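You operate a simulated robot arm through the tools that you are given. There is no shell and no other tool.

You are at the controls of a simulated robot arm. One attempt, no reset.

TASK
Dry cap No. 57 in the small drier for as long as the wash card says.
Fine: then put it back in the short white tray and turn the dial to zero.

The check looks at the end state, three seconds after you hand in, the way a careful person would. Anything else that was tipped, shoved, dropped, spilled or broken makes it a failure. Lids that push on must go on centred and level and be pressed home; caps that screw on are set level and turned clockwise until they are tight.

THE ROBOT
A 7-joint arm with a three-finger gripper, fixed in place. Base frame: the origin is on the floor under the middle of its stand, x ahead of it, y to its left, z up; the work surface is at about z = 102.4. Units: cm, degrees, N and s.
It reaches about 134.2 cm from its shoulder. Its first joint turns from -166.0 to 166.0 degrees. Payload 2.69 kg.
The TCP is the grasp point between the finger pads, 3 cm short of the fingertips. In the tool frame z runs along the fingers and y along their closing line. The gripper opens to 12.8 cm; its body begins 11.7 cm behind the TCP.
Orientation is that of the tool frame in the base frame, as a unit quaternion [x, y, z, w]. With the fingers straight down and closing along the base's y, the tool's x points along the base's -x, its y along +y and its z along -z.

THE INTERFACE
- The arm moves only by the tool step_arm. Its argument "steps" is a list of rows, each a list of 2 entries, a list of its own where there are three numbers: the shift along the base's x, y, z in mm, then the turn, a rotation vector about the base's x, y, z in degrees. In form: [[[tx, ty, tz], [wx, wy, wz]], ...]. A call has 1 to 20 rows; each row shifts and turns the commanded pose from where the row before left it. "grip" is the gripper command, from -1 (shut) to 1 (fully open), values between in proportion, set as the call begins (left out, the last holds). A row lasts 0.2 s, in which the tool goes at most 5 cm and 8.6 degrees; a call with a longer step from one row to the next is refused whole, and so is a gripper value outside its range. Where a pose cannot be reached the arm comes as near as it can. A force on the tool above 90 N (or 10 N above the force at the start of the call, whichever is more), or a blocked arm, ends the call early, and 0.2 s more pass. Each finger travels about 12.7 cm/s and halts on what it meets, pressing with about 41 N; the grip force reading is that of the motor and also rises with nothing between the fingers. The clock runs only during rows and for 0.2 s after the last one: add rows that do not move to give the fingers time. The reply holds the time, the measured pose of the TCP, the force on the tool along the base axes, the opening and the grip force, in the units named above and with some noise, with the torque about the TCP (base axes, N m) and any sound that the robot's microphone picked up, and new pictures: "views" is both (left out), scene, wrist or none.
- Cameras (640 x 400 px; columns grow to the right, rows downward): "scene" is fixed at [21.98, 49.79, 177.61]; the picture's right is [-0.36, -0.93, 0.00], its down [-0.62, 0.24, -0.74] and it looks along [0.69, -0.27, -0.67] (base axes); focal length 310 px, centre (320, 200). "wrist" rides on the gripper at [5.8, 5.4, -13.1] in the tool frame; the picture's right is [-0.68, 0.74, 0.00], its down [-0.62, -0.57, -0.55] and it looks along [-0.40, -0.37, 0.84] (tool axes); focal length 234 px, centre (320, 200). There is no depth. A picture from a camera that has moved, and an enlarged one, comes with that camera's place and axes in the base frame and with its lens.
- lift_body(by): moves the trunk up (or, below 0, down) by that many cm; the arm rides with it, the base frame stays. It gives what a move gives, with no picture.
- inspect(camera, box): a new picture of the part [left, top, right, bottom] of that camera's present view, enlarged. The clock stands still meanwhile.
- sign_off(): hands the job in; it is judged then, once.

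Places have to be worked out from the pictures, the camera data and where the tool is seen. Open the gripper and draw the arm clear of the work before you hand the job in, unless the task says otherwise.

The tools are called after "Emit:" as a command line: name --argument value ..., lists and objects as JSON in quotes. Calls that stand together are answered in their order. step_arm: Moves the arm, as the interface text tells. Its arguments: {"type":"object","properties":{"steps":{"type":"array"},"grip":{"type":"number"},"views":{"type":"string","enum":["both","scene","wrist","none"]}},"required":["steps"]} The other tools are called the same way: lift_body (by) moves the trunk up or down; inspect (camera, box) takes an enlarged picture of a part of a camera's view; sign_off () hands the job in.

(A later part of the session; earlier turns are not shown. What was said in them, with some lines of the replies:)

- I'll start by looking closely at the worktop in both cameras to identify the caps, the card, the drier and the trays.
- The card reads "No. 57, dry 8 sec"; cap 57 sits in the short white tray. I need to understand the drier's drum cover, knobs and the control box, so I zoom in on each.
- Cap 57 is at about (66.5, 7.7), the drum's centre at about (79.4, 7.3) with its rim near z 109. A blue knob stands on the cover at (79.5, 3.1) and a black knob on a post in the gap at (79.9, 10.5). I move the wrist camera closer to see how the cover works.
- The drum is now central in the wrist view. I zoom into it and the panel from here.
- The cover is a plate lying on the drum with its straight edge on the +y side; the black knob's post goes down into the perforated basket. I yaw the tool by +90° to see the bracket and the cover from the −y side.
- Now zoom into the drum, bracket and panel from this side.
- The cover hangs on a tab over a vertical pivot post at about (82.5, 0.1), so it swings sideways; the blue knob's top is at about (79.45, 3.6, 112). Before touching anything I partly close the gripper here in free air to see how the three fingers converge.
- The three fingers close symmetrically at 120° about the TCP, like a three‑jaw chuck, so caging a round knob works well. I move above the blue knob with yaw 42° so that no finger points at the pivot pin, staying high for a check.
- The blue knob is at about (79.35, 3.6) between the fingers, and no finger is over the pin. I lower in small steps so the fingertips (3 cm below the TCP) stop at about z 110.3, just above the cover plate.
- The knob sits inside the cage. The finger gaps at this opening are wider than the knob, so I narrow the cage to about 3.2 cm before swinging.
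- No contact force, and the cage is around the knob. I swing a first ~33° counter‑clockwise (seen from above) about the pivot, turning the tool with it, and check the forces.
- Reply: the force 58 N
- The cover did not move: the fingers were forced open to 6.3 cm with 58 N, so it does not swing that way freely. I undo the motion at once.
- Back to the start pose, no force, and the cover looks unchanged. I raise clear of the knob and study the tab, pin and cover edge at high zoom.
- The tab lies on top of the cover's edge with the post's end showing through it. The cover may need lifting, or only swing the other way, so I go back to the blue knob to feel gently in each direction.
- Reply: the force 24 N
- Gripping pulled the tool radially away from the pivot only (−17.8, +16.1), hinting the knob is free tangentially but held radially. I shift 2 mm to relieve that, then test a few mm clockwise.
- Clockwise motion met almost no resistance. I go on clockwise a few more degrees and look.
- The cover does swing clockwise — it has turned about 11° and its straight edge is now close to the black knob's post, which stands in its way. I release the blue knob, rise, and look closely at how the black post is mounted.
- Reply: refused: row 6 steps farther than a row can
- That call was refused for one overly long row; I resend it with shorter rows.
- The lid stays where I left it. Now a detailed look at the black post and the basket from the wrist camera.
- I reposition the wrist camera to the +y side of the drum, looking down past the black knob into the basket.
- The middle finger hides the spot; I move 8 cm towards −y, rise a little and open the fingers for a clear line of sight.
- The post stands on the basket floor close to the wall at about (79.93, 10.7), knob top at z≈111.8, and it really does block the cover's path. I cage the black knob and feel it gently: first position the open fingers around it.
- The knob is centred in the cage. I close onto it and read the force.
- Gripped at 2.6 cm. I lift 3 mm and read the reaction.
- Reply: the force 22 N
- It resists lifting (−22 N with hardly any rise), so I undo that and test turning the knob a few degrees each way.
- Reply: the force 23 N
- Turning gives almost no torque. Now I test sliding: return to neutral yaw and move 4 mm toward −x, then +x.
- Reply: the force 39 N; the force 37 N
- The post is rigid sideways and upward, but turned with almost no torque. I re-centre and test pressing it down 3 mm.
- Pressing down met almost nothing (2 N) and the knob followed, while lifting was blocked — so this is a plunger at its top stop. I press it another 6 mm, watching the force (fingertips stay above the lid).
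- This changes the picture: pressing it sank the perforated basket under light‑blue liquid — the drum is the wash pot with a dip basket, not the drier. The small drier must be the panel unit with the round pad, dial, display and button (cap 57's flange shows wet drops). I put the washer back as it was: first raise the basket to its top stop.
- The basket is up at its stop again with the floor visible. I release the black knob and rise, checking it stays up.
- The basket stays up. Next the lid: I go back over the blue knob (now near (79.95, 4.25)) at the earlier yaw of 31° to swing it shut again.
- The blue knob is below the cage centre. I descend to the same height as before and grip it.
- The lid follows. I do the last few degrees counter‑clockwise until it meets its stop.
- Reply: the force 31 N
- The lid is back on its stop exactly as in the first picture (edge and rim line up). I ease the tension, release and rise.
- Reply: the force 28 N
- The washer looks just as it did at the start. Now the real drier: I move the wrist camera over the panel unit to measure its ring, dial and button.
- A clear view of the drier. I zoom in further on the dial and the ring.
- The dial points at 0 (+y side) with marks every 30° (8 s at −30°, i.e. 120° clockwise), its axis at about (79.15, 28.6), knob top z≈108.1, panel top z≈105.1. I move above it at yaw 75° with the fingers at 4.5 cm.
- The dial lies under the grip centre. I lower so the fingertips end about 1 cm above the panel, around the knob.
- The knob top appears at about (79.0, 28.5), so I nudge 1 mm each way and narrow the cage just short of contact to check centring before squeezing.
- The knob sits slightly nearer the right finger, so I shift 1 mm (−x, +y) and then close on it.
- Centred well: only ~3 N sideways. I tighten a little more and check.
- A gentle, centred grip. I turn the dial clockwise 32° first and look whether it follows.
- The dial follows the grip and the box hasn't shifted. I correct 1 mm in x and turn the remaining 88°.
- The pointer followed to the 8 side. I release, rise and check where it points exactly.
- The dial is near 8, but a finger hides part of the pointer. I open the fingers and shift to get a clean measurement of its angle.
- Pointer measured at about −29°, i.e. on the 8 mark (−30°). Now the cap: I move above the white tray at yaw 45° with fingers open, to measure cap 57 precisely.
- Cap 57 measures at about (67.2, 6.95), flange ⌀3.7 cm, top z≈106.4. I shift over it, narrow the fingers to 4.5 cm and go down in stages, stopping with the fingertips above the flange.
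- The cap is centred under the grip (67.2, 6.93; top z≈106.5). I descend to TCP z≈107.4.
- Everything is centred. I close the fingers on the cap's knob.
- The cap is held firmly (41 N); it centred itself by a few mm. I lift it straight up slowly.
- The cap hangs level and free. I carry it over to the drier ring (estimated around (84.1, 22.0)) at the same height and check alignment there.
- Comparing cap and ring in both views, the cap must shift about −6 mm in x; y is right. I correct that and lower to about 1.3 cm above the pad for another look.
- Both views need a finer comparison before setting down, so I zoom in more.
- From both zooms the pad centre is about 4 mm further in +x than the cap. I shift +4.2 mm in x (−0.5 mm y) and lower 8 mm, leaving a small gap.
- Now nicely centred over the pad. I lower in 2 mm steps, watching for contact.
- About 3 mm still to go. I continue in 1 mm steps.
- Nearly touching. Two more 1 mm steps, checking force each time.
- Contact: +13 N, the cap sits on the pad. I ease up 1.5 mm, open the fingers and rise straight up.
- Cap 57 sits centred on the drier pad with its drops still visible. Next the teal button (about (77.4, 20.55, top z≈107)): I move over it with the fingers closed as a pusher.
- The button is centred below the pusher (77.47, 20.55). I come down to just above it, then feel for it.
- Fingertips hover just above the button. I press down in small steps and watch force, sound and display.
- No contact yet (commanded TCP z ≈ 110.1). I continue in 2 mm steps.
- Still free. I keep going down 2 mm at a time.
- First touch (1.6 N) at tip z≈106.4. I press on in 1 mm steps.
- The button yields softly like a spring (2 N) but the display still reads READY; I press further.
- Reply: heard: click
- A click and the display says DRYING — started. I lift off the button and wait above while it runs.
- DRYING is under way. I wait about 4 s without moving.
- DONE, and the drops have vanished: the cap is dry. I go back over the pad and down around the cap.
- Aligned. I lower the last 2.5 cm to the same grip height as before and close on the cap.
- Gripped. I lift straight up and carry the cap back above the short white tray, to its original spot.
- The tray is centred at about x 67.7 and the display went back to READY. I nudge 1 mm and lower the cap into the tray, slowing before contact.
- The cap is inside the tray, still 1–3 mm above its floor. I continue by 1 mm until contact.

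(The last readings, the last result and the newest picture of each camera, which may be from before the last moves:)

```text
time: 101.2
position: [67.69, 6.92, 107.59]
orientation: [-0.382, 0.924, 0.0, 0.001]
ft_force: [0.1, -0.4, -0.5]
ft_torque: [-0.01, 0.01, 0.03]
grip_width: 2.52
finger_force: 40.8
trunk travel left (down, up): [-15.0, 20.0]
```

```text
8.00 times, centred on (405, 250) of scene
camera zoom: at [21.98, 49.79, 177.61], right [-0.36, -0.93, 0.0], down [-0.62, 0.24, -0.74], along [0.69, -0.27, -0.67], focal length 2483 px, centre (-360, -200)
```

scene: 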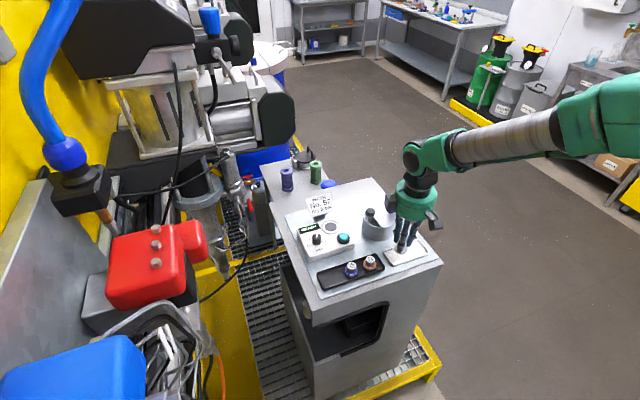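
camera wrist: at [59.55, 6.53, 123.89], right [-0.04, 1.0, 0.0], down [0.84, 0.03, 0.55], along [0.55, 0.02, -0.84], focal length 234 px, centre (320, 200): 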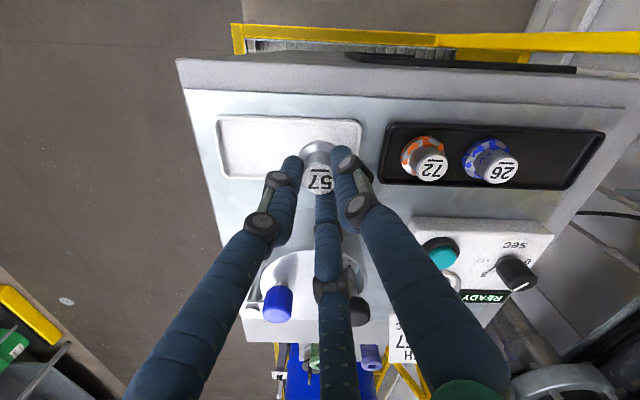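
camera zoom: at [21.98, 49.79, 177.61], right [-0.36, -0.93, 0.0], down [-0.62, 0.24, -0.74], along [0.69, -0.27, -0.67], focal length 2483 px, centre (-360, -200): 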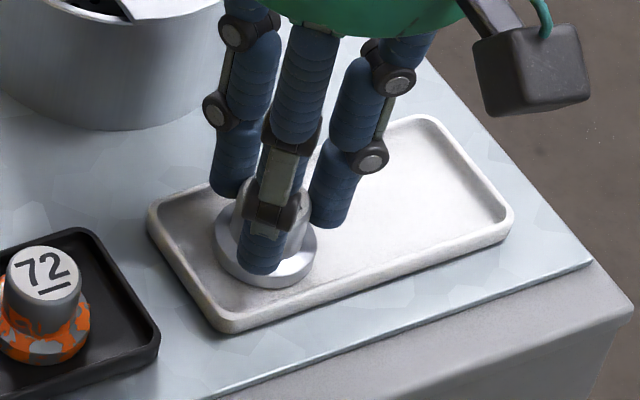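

Expected contact is about here; two more 1 mm steps.

Emit:
step_arm --steps '[[[0, 0, -1], [0, 0, 0]], [[0, 0, 0], [0, 0, 0]]]' --views "none"

Emit:
step_arm --steps '[[[0, 0, -1], [0, 0, 0]], [[0, 0, 0], [0, 0, 0]]]' --views "none"

```text
time: 101.8
position: [67.76, 7.08, 107.42]
orientation: [-0.382, 0.924, -0.001, 0.001]
ft_force: [-0.5, -1.2, 2.9]
ft_torque: [-0.01, 0.05, 0.02]
grip_width: 2.51
finger_force: 41.1
trunk travel left (down, up): [-15.0, 20.0]
```

```text
time: 102.4
position: [67.68, 6.95, 107.4]
orientation: [-0.381, 0.924, -0.001, 0.001]
ft_force: [-0.5, 2.7, 11.2]
ft_torque: [0.1, 0.12, -0.01]
grip_width: 2.49
finger_force: 41.3
trunk travel left (down, up): [-15.0, 20.0]
```

The cap is on the tray floor (+11 N). I ease up, open the fingers and rise.

Emit:
step_arm --steps '[[[0, 0, 1], [0, 0, 0]], [[0, 0, 0], [0, 0, 0]]]' --grip -0.7 --views "none"

Emit:
step_arm --steps '[[[0, 0, 0], [0, 0, 0]], [[0, 0, 0], [0, 0, 0]], [[0, 0, 0], [0, 0, 0]], [[0, 0, 20], [0, 0, 0]], [[0, 0, 40], [0, 0, 0]], [[0, 0, 40], [0, 0, 0]], [[0, 0, 40], [0, 0, 0]], [[0, 0, 0], [0, 0, 0]]]' --grip -0.3 --views "both"

Emit:
inspect --camera "scene" --box '[340, 215, 440, 285]'

Emit:
inspect --camera "scene" --box '[295, 205, 365, 255]'

```text
time: 103.0
position: [67.83, 7.09, 107.55]
orientation: [-0.381, 0.925, 0.0, 0.0]
ft_force: [0.2, 2.2, 5.5]
ft_torque: [0.1, -0.05, 0.02]
grip_width: 2.51
finger_force: 41.3
trunk travel left (down, up): [-15.0, 20.0]
```

```text
time: 104.8
position: [67.52, 6.93, 121.67]
orientation: [-0.382, 0.924, 0.0, -0.001]
ft_force: [0.7, 0.5, -0.9]
ft_torque: [0.0, -0.06, 0.01]
grip_width: 4.49
finger_force: 0.2
trunk travel left (down, up): [-15.0, 20.0]
camera wrist: at [59.72, 6.53, 134.7], right [-0.04, 1.0, 0.0], down [0.84, 0.03, 0.55], along [0.55, 0.02, -0.84], focal length 234 px, centre (320, 200)
```

scene: 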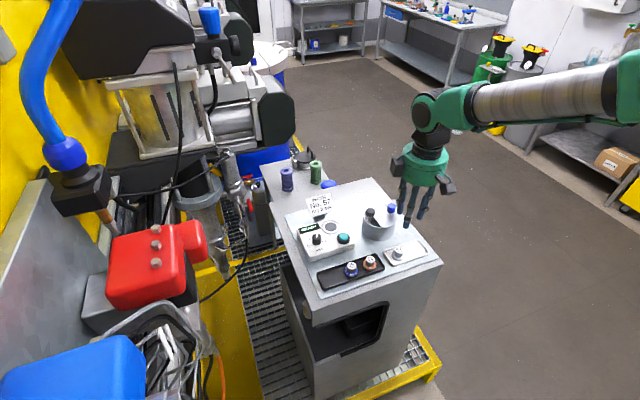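
wrist: 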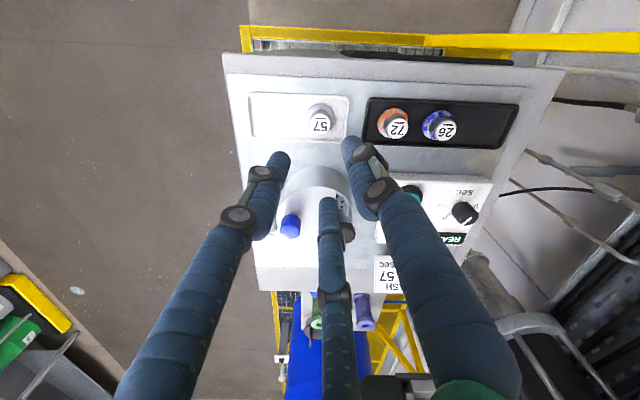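

```text
5.71 times, centred on (390, 250) of scene
camera zoom: at [21.98, 49.79, 177.61], right [-0.36, -0.93, 0.0], down [-0.62, 0.24, -0.74], along [0.69, -0.27, -0.67], focal length 1774 px, centre (-80, -86)
```

zoom: 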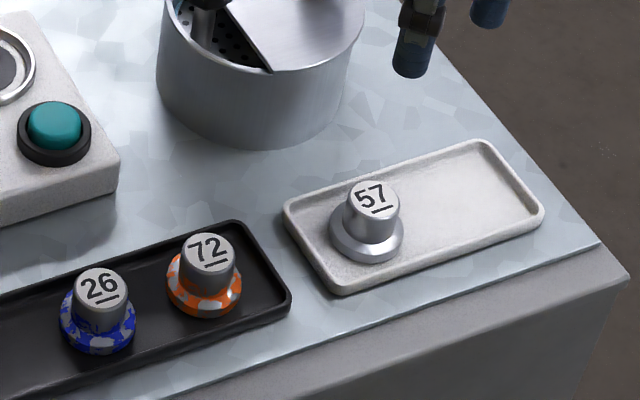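

```text
8.00 times, centred on (330, 230) of scene
camera zoom: at [21.98, 49.79, 177.61], right [-0.36, -0.93, 0.0], down [-0.62, 0.24, -0.74], along [0.69, -0.27, -0.67], focal length 2483 px, centre (240, -40)
```

zoom: 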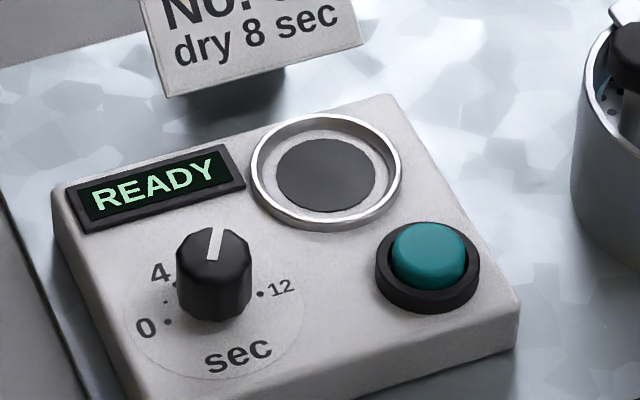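

Cap 57 rests in the short white tray, everything else in place. Now the dial back to zero: I move above it at yaw −45° for a 120° counter‑clockwise turn.

Emit:
step_arm --steps '[[[10.4, 19.7, 0], [0, 0, -8.18]], [[10.4, 19.7, 0], [0, 0, -8.18]], [[10.4, 19.7, 0], [0, 0, -8.18]], [[10.4, 19.7, 0], [0, 0, -8.18]], [[10.4, 19.7, 0], [0, 0, -8.18]], [[10.5, 19.7, 0], [0, 0, -8.18]], [[10.5, 19.7, 0], [0, 0, -8.18]], [[10.5, 19.7, 0], [0, 0, -8.18]], [[10.5, 19.7, 0], [0, 0, -8.18]], [[10.5, 19.6, 0], [0, 0, -8.18]], [[10.5, 19.6, 0], [0, 0, -8.2]], [[0, 0, 0], [0, 0, 0]]]' --grip -0.3 --views "wrist"

Emit:
inspect --camera "wrist" --box '[260, 80, 400, 200]'

```text
time: 107.4
position: [79.15, 28.76, 121.69]
orientation: [0.384, 0.924, 0.0, 0.001]
ft_force: [0.7, 0.2, -0.6]
ft_torque: [-0.05, 0.01, 0.02]
grip_width: 4.48
finger_force: 0.0
trunk travel left (down, up): [-15.0, 20.0]
camera wrist: at [78.87, 36.7, 134.66], right [1.0, 0.04, 0.0], down [0.03, -0.84, 0.55], along [0.02, -0.55, -0.84], focal length 234 px, centre (320, 200)
```

wrist: 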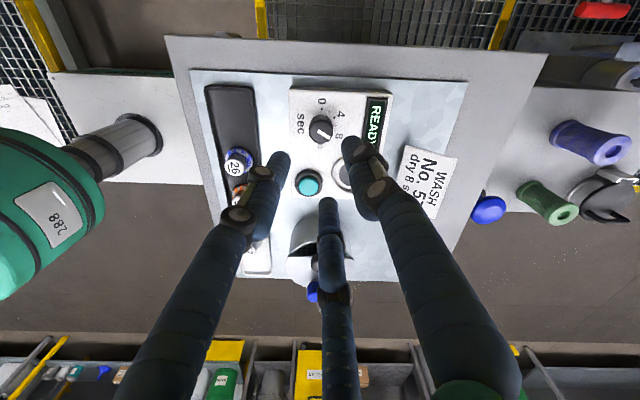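

```text
3.33 times, centred on (330, 140) of wrist
camera zoom: at [78.87, 36.7, 134.66], right [1.0, 0.04, 0.0], down [0.03, -0.84, 0.55], along [0.02, -0.55, -0.84], focal length 781 px, centre (287, 400)
```

zoom: 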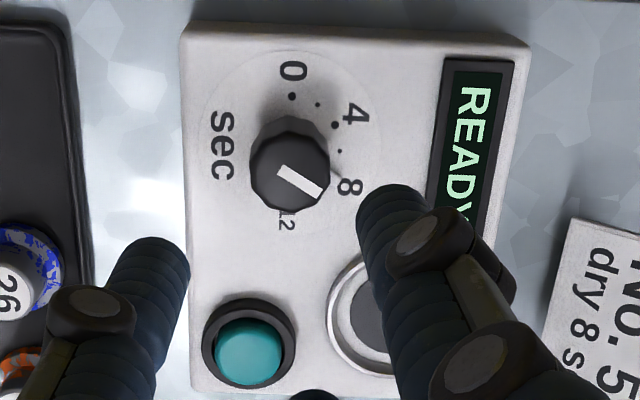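

The dial centre is at about (79.27, 28.63), right below. I descend around it to the same height as before.

Emit:
step_arm --steps '[[[0.5, 0, -35], [0, 0, 0]], [[0, 0, -35], [0, 0, 0]], [[0, 0, -28], [0, 0, 0]], [[0, 0, -15], [0, 0, 0]], [[0, 0, -10], [0, 0, 0]], [[0, 0, 0], [0, 0, 0]]]' --grip -0.3 --views "none"

Emit:
step_arm --steps '[[[0, 0, 0], [0, 0, 0]], [[0, 0, 0], [0, 0, 0]], [[0, 0, 0], [0, 0, 0]]]' --grip -0.54 --views "wrist"

Emit:
inspect --camera "wrist" --box '[270, 110, 380, 220]'

Emit:
inspect --camera "scene" --box '[295, 215, 355, 255]'

```text
time: 108.8
position: [79.21, 28.44, 109.31]
orientation: [0.383, 0.924, -0.001, -0.001]
ft_force: [0.7, 0.1, 0.1]
ft_torque: [-0.03, 0.02, -0.02]
grip_width: 4.46
finger_force: 0.2
trunk travel left (down, up): [-15.0, 20.0]
```

```text
time: 109.6
position: [79.33, 28.52, 109.37]
orientation: [0.385, 0.923, 0.0, 0.0]
ft_force: [-0.4, 0.9, -1.0]
ft_torque: [-0.01, 0.01, 0.02]
grip_width: 2.93
finger_force: 0.1
trunk travel left (down, up): [-15.0, 20.0]
camera wrist: at [78.96, 36.45, 122.4], right [1.0, 0.04, 0.0], down [0.03, -0.84, 0.55], along [0.02, -0.55, -0.84], focal length 234 px, centre (320, 200)
```

wrist: 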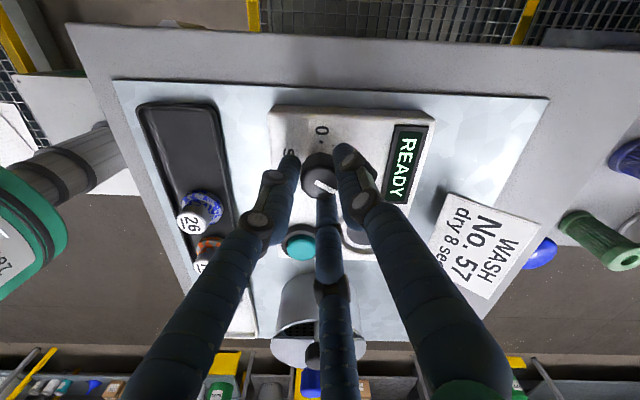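

```text
3.64 times, centred on (325, 165) of wrist
camera zoom: at [78.96, 36.45, 122.4], right [1.0, 0.04, 0.0], down [0.03, -0.84, 0.55], along [0.02, -0.55, -0.84], focal length 852 px, centre (302, 327)
```

zoom: 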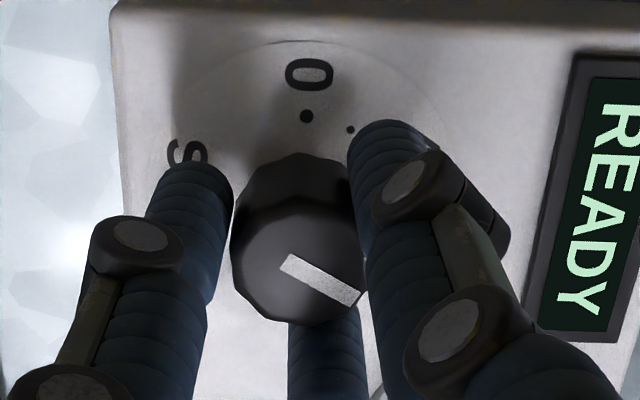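

```text
10.00 times, centred on (325, 235) of scene
camera zoom: at [21.98, 49.79, 177.61], right [-0.36, -0.93, 0.0], down [-0.62, 0.24, -0.74], along [0.69, -0.27, -0.67], focal length 3104 px, centre (270, -150)
```

zoom: 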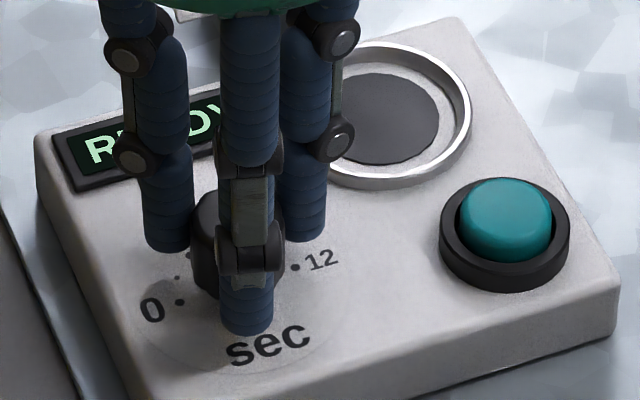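

The knob sits evenly between the fingers without contact force. I close gently on it.

Emit:
step_arm --steps '[[[0, 0, 0], [0, 0, 0]], [[0, 0, 0], [0, 0, 0]], [[0, 0, 0], [0, 0, 0]]]' --grip -0.62 --views "none"

Emit:
step_arm --steps '[[[0, 0, 0], [0, 0, 0]], [[0, 0, 0], [0, 0, 0]], [[0, 0, 0], [0, 0, 0]]]' --grip -0.68 --views "none"

```text
time: 110.4
position: [79.27, 28.53, 109.31]
orientation: [0.383, 0.924, 0.0, 0.0]
ft_force: [2.2, 1.9, -0.9]
ft_torque: [0.17, -0.12, 0.0]
grip_width: 2.62
finger_force: 45.2
trunk travel left (down, up): [-15.0, 20.0]
```

```text
time: 111.2
position: [79.33, 28.62, 109.35]
orientation: [0.383, 0.924, 0.0, 0.0]
ft_force: [2.2, 4.5, 0.1]
ft_torque: [0.09, -0.04, 0.01]
grip_width: 2.62
finger_force: 44.9
trunk travel left (down, up): [-15.0, 20.0]
```

Firm and centred, only a few N. I turn 120° counter‑clockwise back towards 0.

Emit:
step_arm --steps '[[[0, 0, 0], [0, 0, 8]], [[0, 0, 0], [0, 0, 8]], [[0, 0, 0], [0, 0, 8]], [[0, 0, 0], [0, 0, 8]], [[0, 0, 0], [0, 0, 8]], [[0, 0, 0], [0, 0, 8]], [[0, 0, 0], [0, 0, 8]], [[0, 0, 0], [0, 0, 8]], [[0, 0, 0], [0, 0, 8]], [[0, 0, 0], [0, 0, 8]], [[0, 0, 0], [0, 0, 8]], [[0, 0, 0], [0, 0, 8]], [[0, 0, 0], [0, 0, 8]], [[0, 0, 0], [0, 0, 8]], [[0, 0, 0], [0, 0, 8]], [[0, 0, 0], [0, 0, 0]]]' --views "wrist"

Emit:
inspect --camera "wrist" --box '[270, 110, 380, 220]'

Emit:
inspect --camera "scene" --box '[295, 215, 355, 255]'

```text
time: 114.6
position: [79.29, 28.57, 109.3]
orientation: [-0.609, 0.793, -0.001, 0.002]
ft_force: [4.8, -5.0, 30.6]
ft_torque: [-0.19, -0.16, 0.02]
grip_width: 2.62
finger_force: 45.3
trunk travel left (down, up): [-15.0, 20.0]
camera wrist: at [72.56, 24.28, 122.34], right [-0.54, 0.84, 0.0], down [0.7, 0.45, 0.55], along [0.47, 0.3, -0.83], focal length 234 px, centre (320, 200)
```

wrist: 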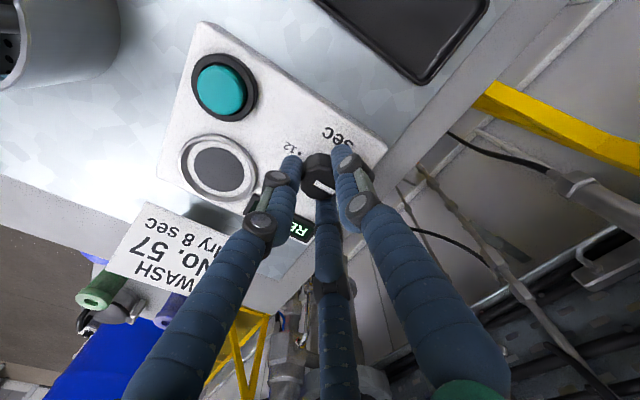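

```text
3.64 times, centred on (325, 165) of wrist
camera zoom: at [72.56, 24.28, 122.34], right [-0.54, 0.84, 0.0], down [0.7, 0.45, 0.55], along [0.47, 0.3, -0.83], focal length 852 px, centre (302, 327)
```

zoom: 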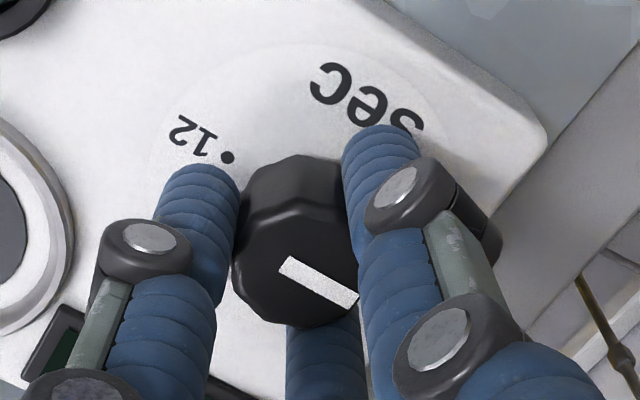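

```text
10.00 times, centred on (325, 235) of scene
camera zoom: at [21.98, 49.79, 177.61], right [-0.36, -0.93, 0.0], down [-0.62, 0.24, -0.74], along [0.69, -0.27, -0.67], focal length 3104 px, centre (270, -150)
```

zoom: 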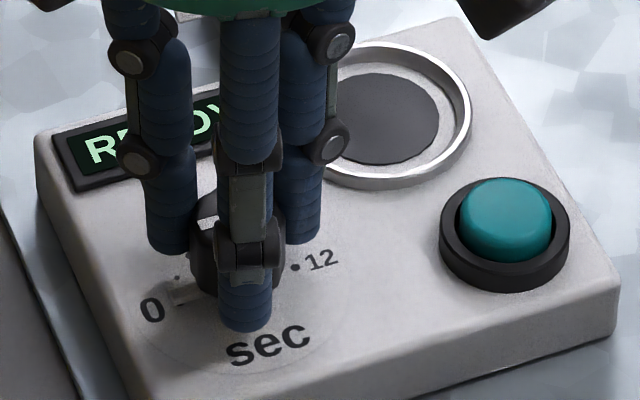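

The pointer tab is back at 0. There is a vertical load of 30 N in the grip, so I relax upward a few mm first, then release and rise.

Emit:
step_arm --steps '[[[0, 0, 2], [0, 0, 0]], [[0, 0, 1.5], [0, 0, 0]], [[0, 0, 0], [0, 0, 0]]]' --grip -0.66 --views "none"

```text
time: 115.4
position: [79.32, 28.65, 109.28]
orientation: [-0.609, 0.793, -0.001, 0.0]
ft_force: [12.4, 0.5, 9.2]
ft_torque: [0.23, -0.98, 0.03]
grip_width: 2.65
finger_force: 45.4
trunk travel left (down, up): [-15.0, 20.0]
```

Load is down to 9 N. I open the fingers, rise and inspect the dial.

Emit:
step_arm --steps '[[[0, 0, 0], [0, 0, 0]], [[0, 0, 0], [0, 0, 0]], [[0, 0, 0], [0, 0, 0]], [[0, 0, 20], [0, 0, 0]], [[0, 0, 40], [0, 0, 0]], [[0, 0, 40], [0, 0, 0]], [[0, 0, 20], [0, 0, 0]], [[0, 0, 0], [0, 0, 0]]]' --grip -0.3 --views "both"

Emit:
inspect --camera "scene" --box '[302, 222, 332, 252]'

Emit:
inspect --camera "wrist" --box '[280, 100, 370, 170]'

```text
time: 117.2
position: [79.35, 28.7, 121.51]
orientation: [-0.608, 0.794, 0.0, 0.0]
ft_force: [0.7, 0.2, 0.5]
ft_torque: [-0.05, 0.01, 0.03]
grip_width: 4.47
finger_force: 0.1
trunk travel left (down, up): [-15.0, 20.0]
camera wrist: at [72.62, 24.47, 134.56], right [-0.54, 0.84, 0.0], down [0.71, 0.45, 0.55], along [0.46, 0.29, -0.84], focal length 234 px, centre (320, 200)
```

scene: 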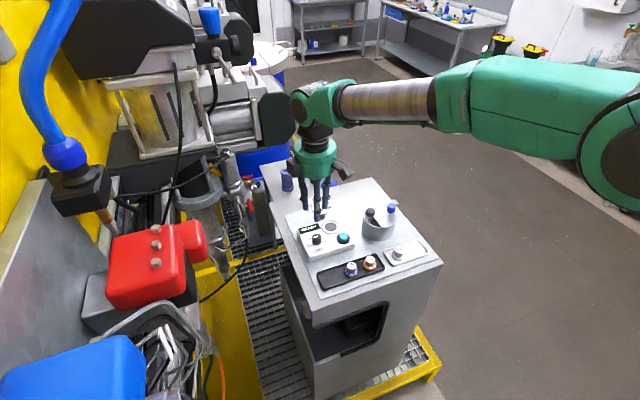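
wrist: 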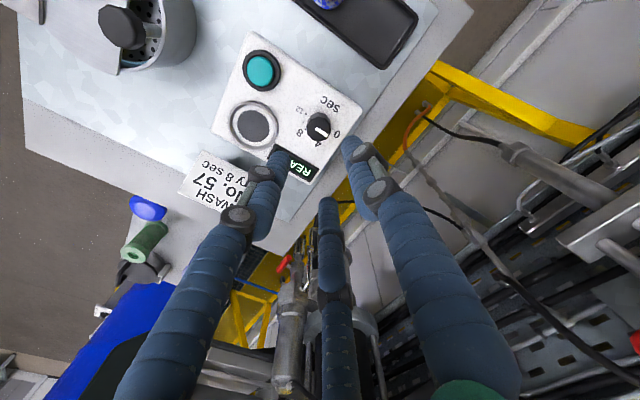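

```text
13.33 times, centred on (317, 237) of scene
camera zoom: at [21.98, 49.79, 177.61], right [-0.36, -0.93, 0.0], down [-0.62, 0.24, -0.74], along [0.69, -0.27, -0.67], focal length 4139 px, centre (360, -293)
```

zoom: 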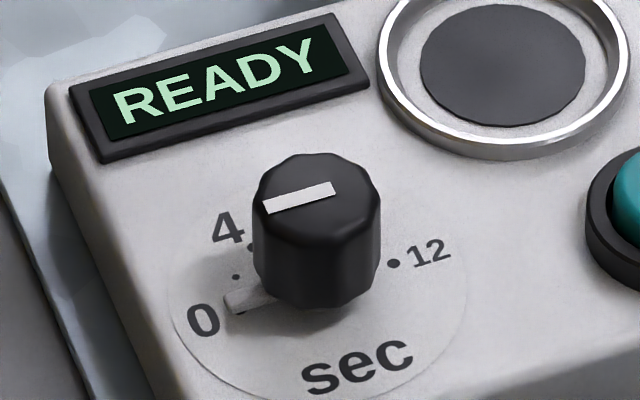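

```text
5.71 times, centred on (325, 135) of wrist
camera zoom: at [72.62, 24.47, 134.56], right [-0.54, 0.84, 0.0], down [0.71, 0.45, 0.55], along [0.46, 0.29, -0.84], focal length 1338 px, centre (291, 571)
```

zoom: 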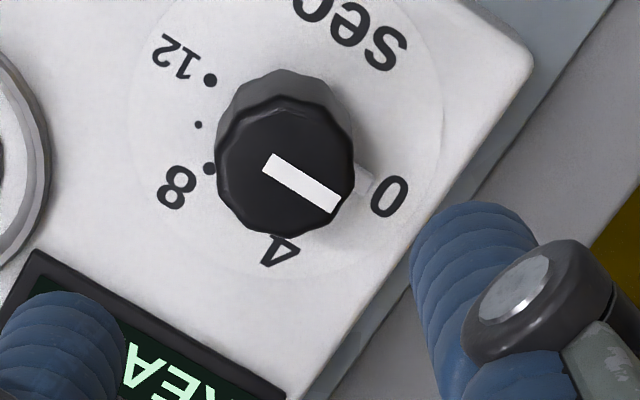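

The pointer matches the starting picture at 0. Before signing off I compare the whole worktop with the initial views.

Emit:
step_arm --steps '[[[-20, -30, 20], [0, 0, 0]], [[-20, -40, 20], [0, 0, 0]], [[-20, -40, 20], [0, 0, 0]], [[-20, -40, 20], [0, 0, 0]], [[-20, -40, 20], [0, 0, 0]], [[-20, -40, 10], [0, 0, 0]], [[-20, -40, 0], [0, 0, 0]], [[0, 0, 0], [0, 0, 0]]]' --grip 1 --views "both"

Emit:
inspect --camera "scene" --box '[295, 215, 365, 265]'

Emit:
inspect --camera "scene" --box '[260, 140, 460, 300]'

Emit:
inspect --camera "scene" --box '[310, 190, 440, 300]'

Emit:
inspect --camera "scene" --box '[350, 190, 420, 250]'

Emit:
inspect --camera "scene" --box '[375, 235, 435, 275]'

```text
time: 119.0
position: [65.23, 1.37, 132.34]
orientation: [-0.608, 0.794, 0.001, 0.0]
ft_force: [-0.5, -0.8, -0.2]
ft_torque: [0.03, -0.06, 0.01]
grip_width: 12.81
finger_force: 0.0
trunk travel left (down, up): [-15.0, 20.0]
camera wrist: at [58.56, -2.88, 145.33], right [-0.54, 0.84, 0.0], down [0.71, 0.45, 0.55], along [0.46, 0.29, -0.84], focal length 234 px, centre (320, 200)
```

scene: 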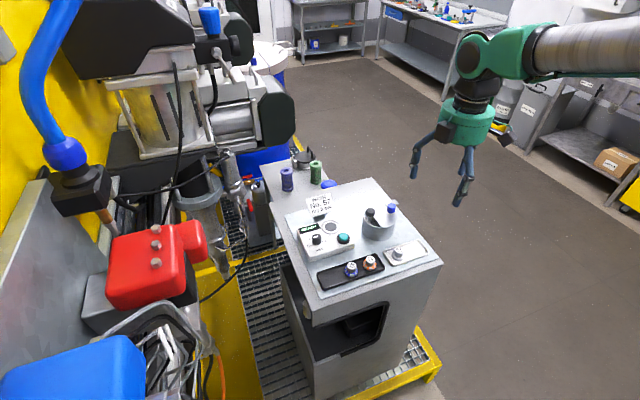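
wrist: 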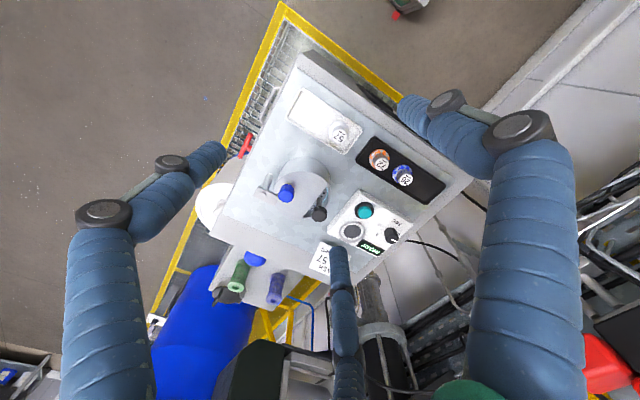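

```text
8.00 times, centred on (330, 240) of scene
camera zoom: at [21.98, 49.79, 177.61], right [-0.36, -0.93, 0.0], down [-0.62, 0.24, -0.74], along [0.69, -0.27, -0.67], focal length 2483 px, centre (240, -120)
```

zoom: 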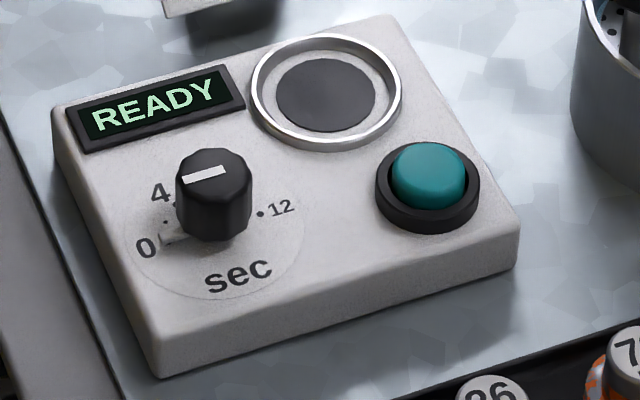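

```text
2.50 times, centred on (360, 220) of scene
camera zoom: at [21.98, 49.79, 177.61], right [-0.36, -0.93, 0.0], down [-0.62, 0.24, -0.74], along [0.69, -0.27, -0.67], focal length 776 px, centre (220, 150)
```

zoom: 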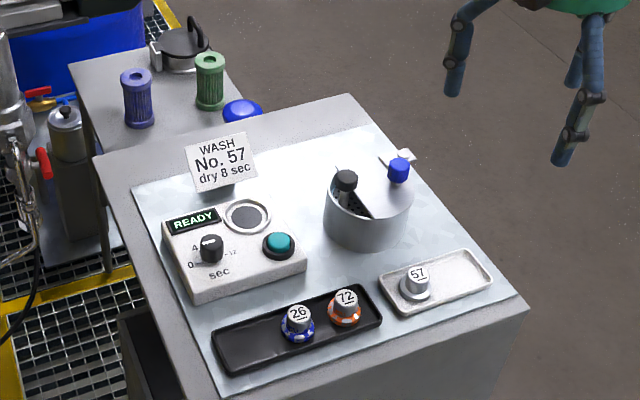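

```text
3.64 times, centred on (375, 245) of scene
camera zoom: at [21.98, 49.79, 177.61], right [-0.36, -0.93, 0.0], down [-0.62, 0.24, -0.74], along [0.69, -0.27, -0.67], focal length 1129 px, centre (120, 36)
```

zoom: 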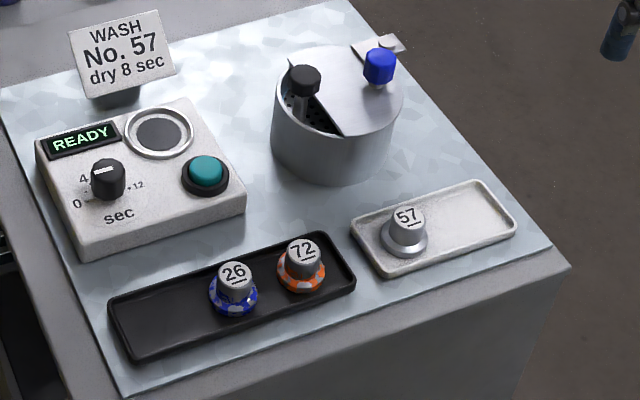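

```text
6.67 times, centred on (385, 220) of scene
camera zoom: at [21.98, 49.79, 177.61], right [-0.36, -0.93, 0.0], down [-0.62, 0.24, -0.74], along [0.69, -0.27, -0.67], focal length 2069 px, centre (-113, 67)
```

zoom: 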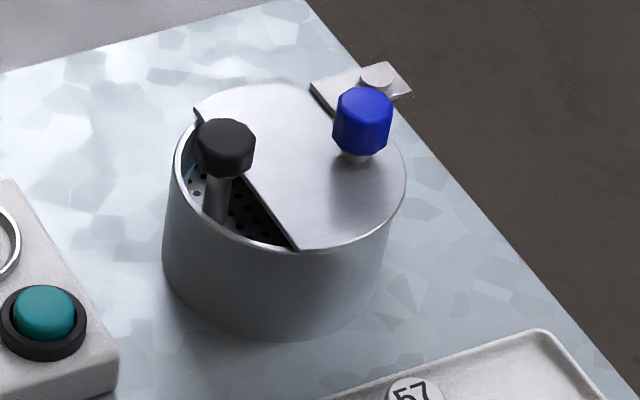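

```text
10.00 times, centred on (405, 255) of scene
camera zoom: at [21.98, 49.79, 177.61], right [-0.36, -0.93, 0.0], down [-0.62, 0.24, -0.74], along [0.69, -0.27, -0.67], focal length 3104 px, centre (-530, -350)
```

zoom: 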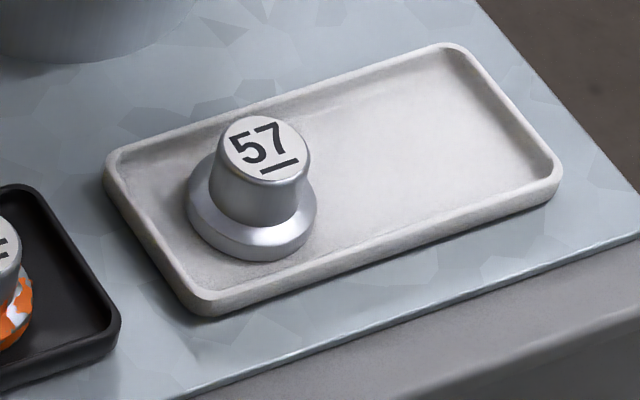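

Everything matches the starting state: drier box unmoved, dial at 0, display READY, washer lid shut and basket up, caps 26 and 72 untouched, and cap 57 dry and upright in the short white tray. The gripper is open and the arm clear, so I hand in.

Emit:
sign_off

```text
The job is handed in.
```

Cap No. 57 was dried for 8 seconds, as the wash card says, and is back upright in the short white tray. The dial is at zero. The drier's display ran from DRYING to DONE, and the water drops on the cap were gone.

**Wrong machine first:** I took the drum with the blue and black knobs for the drier, but it is the wash pot. While testing it I swung its lid about 11 degrees and dipped its empty basket slightly. One push against the lid's stop reached about 58 N, and the lid did not move. I returned both to where they started, and they match the first pictures.

In the final pictures, caps 26 and 72, both trays, the card and the drier are where they were. I left the gripper open and the arm clear before handing in; the hand-in gave no verdict on the check.
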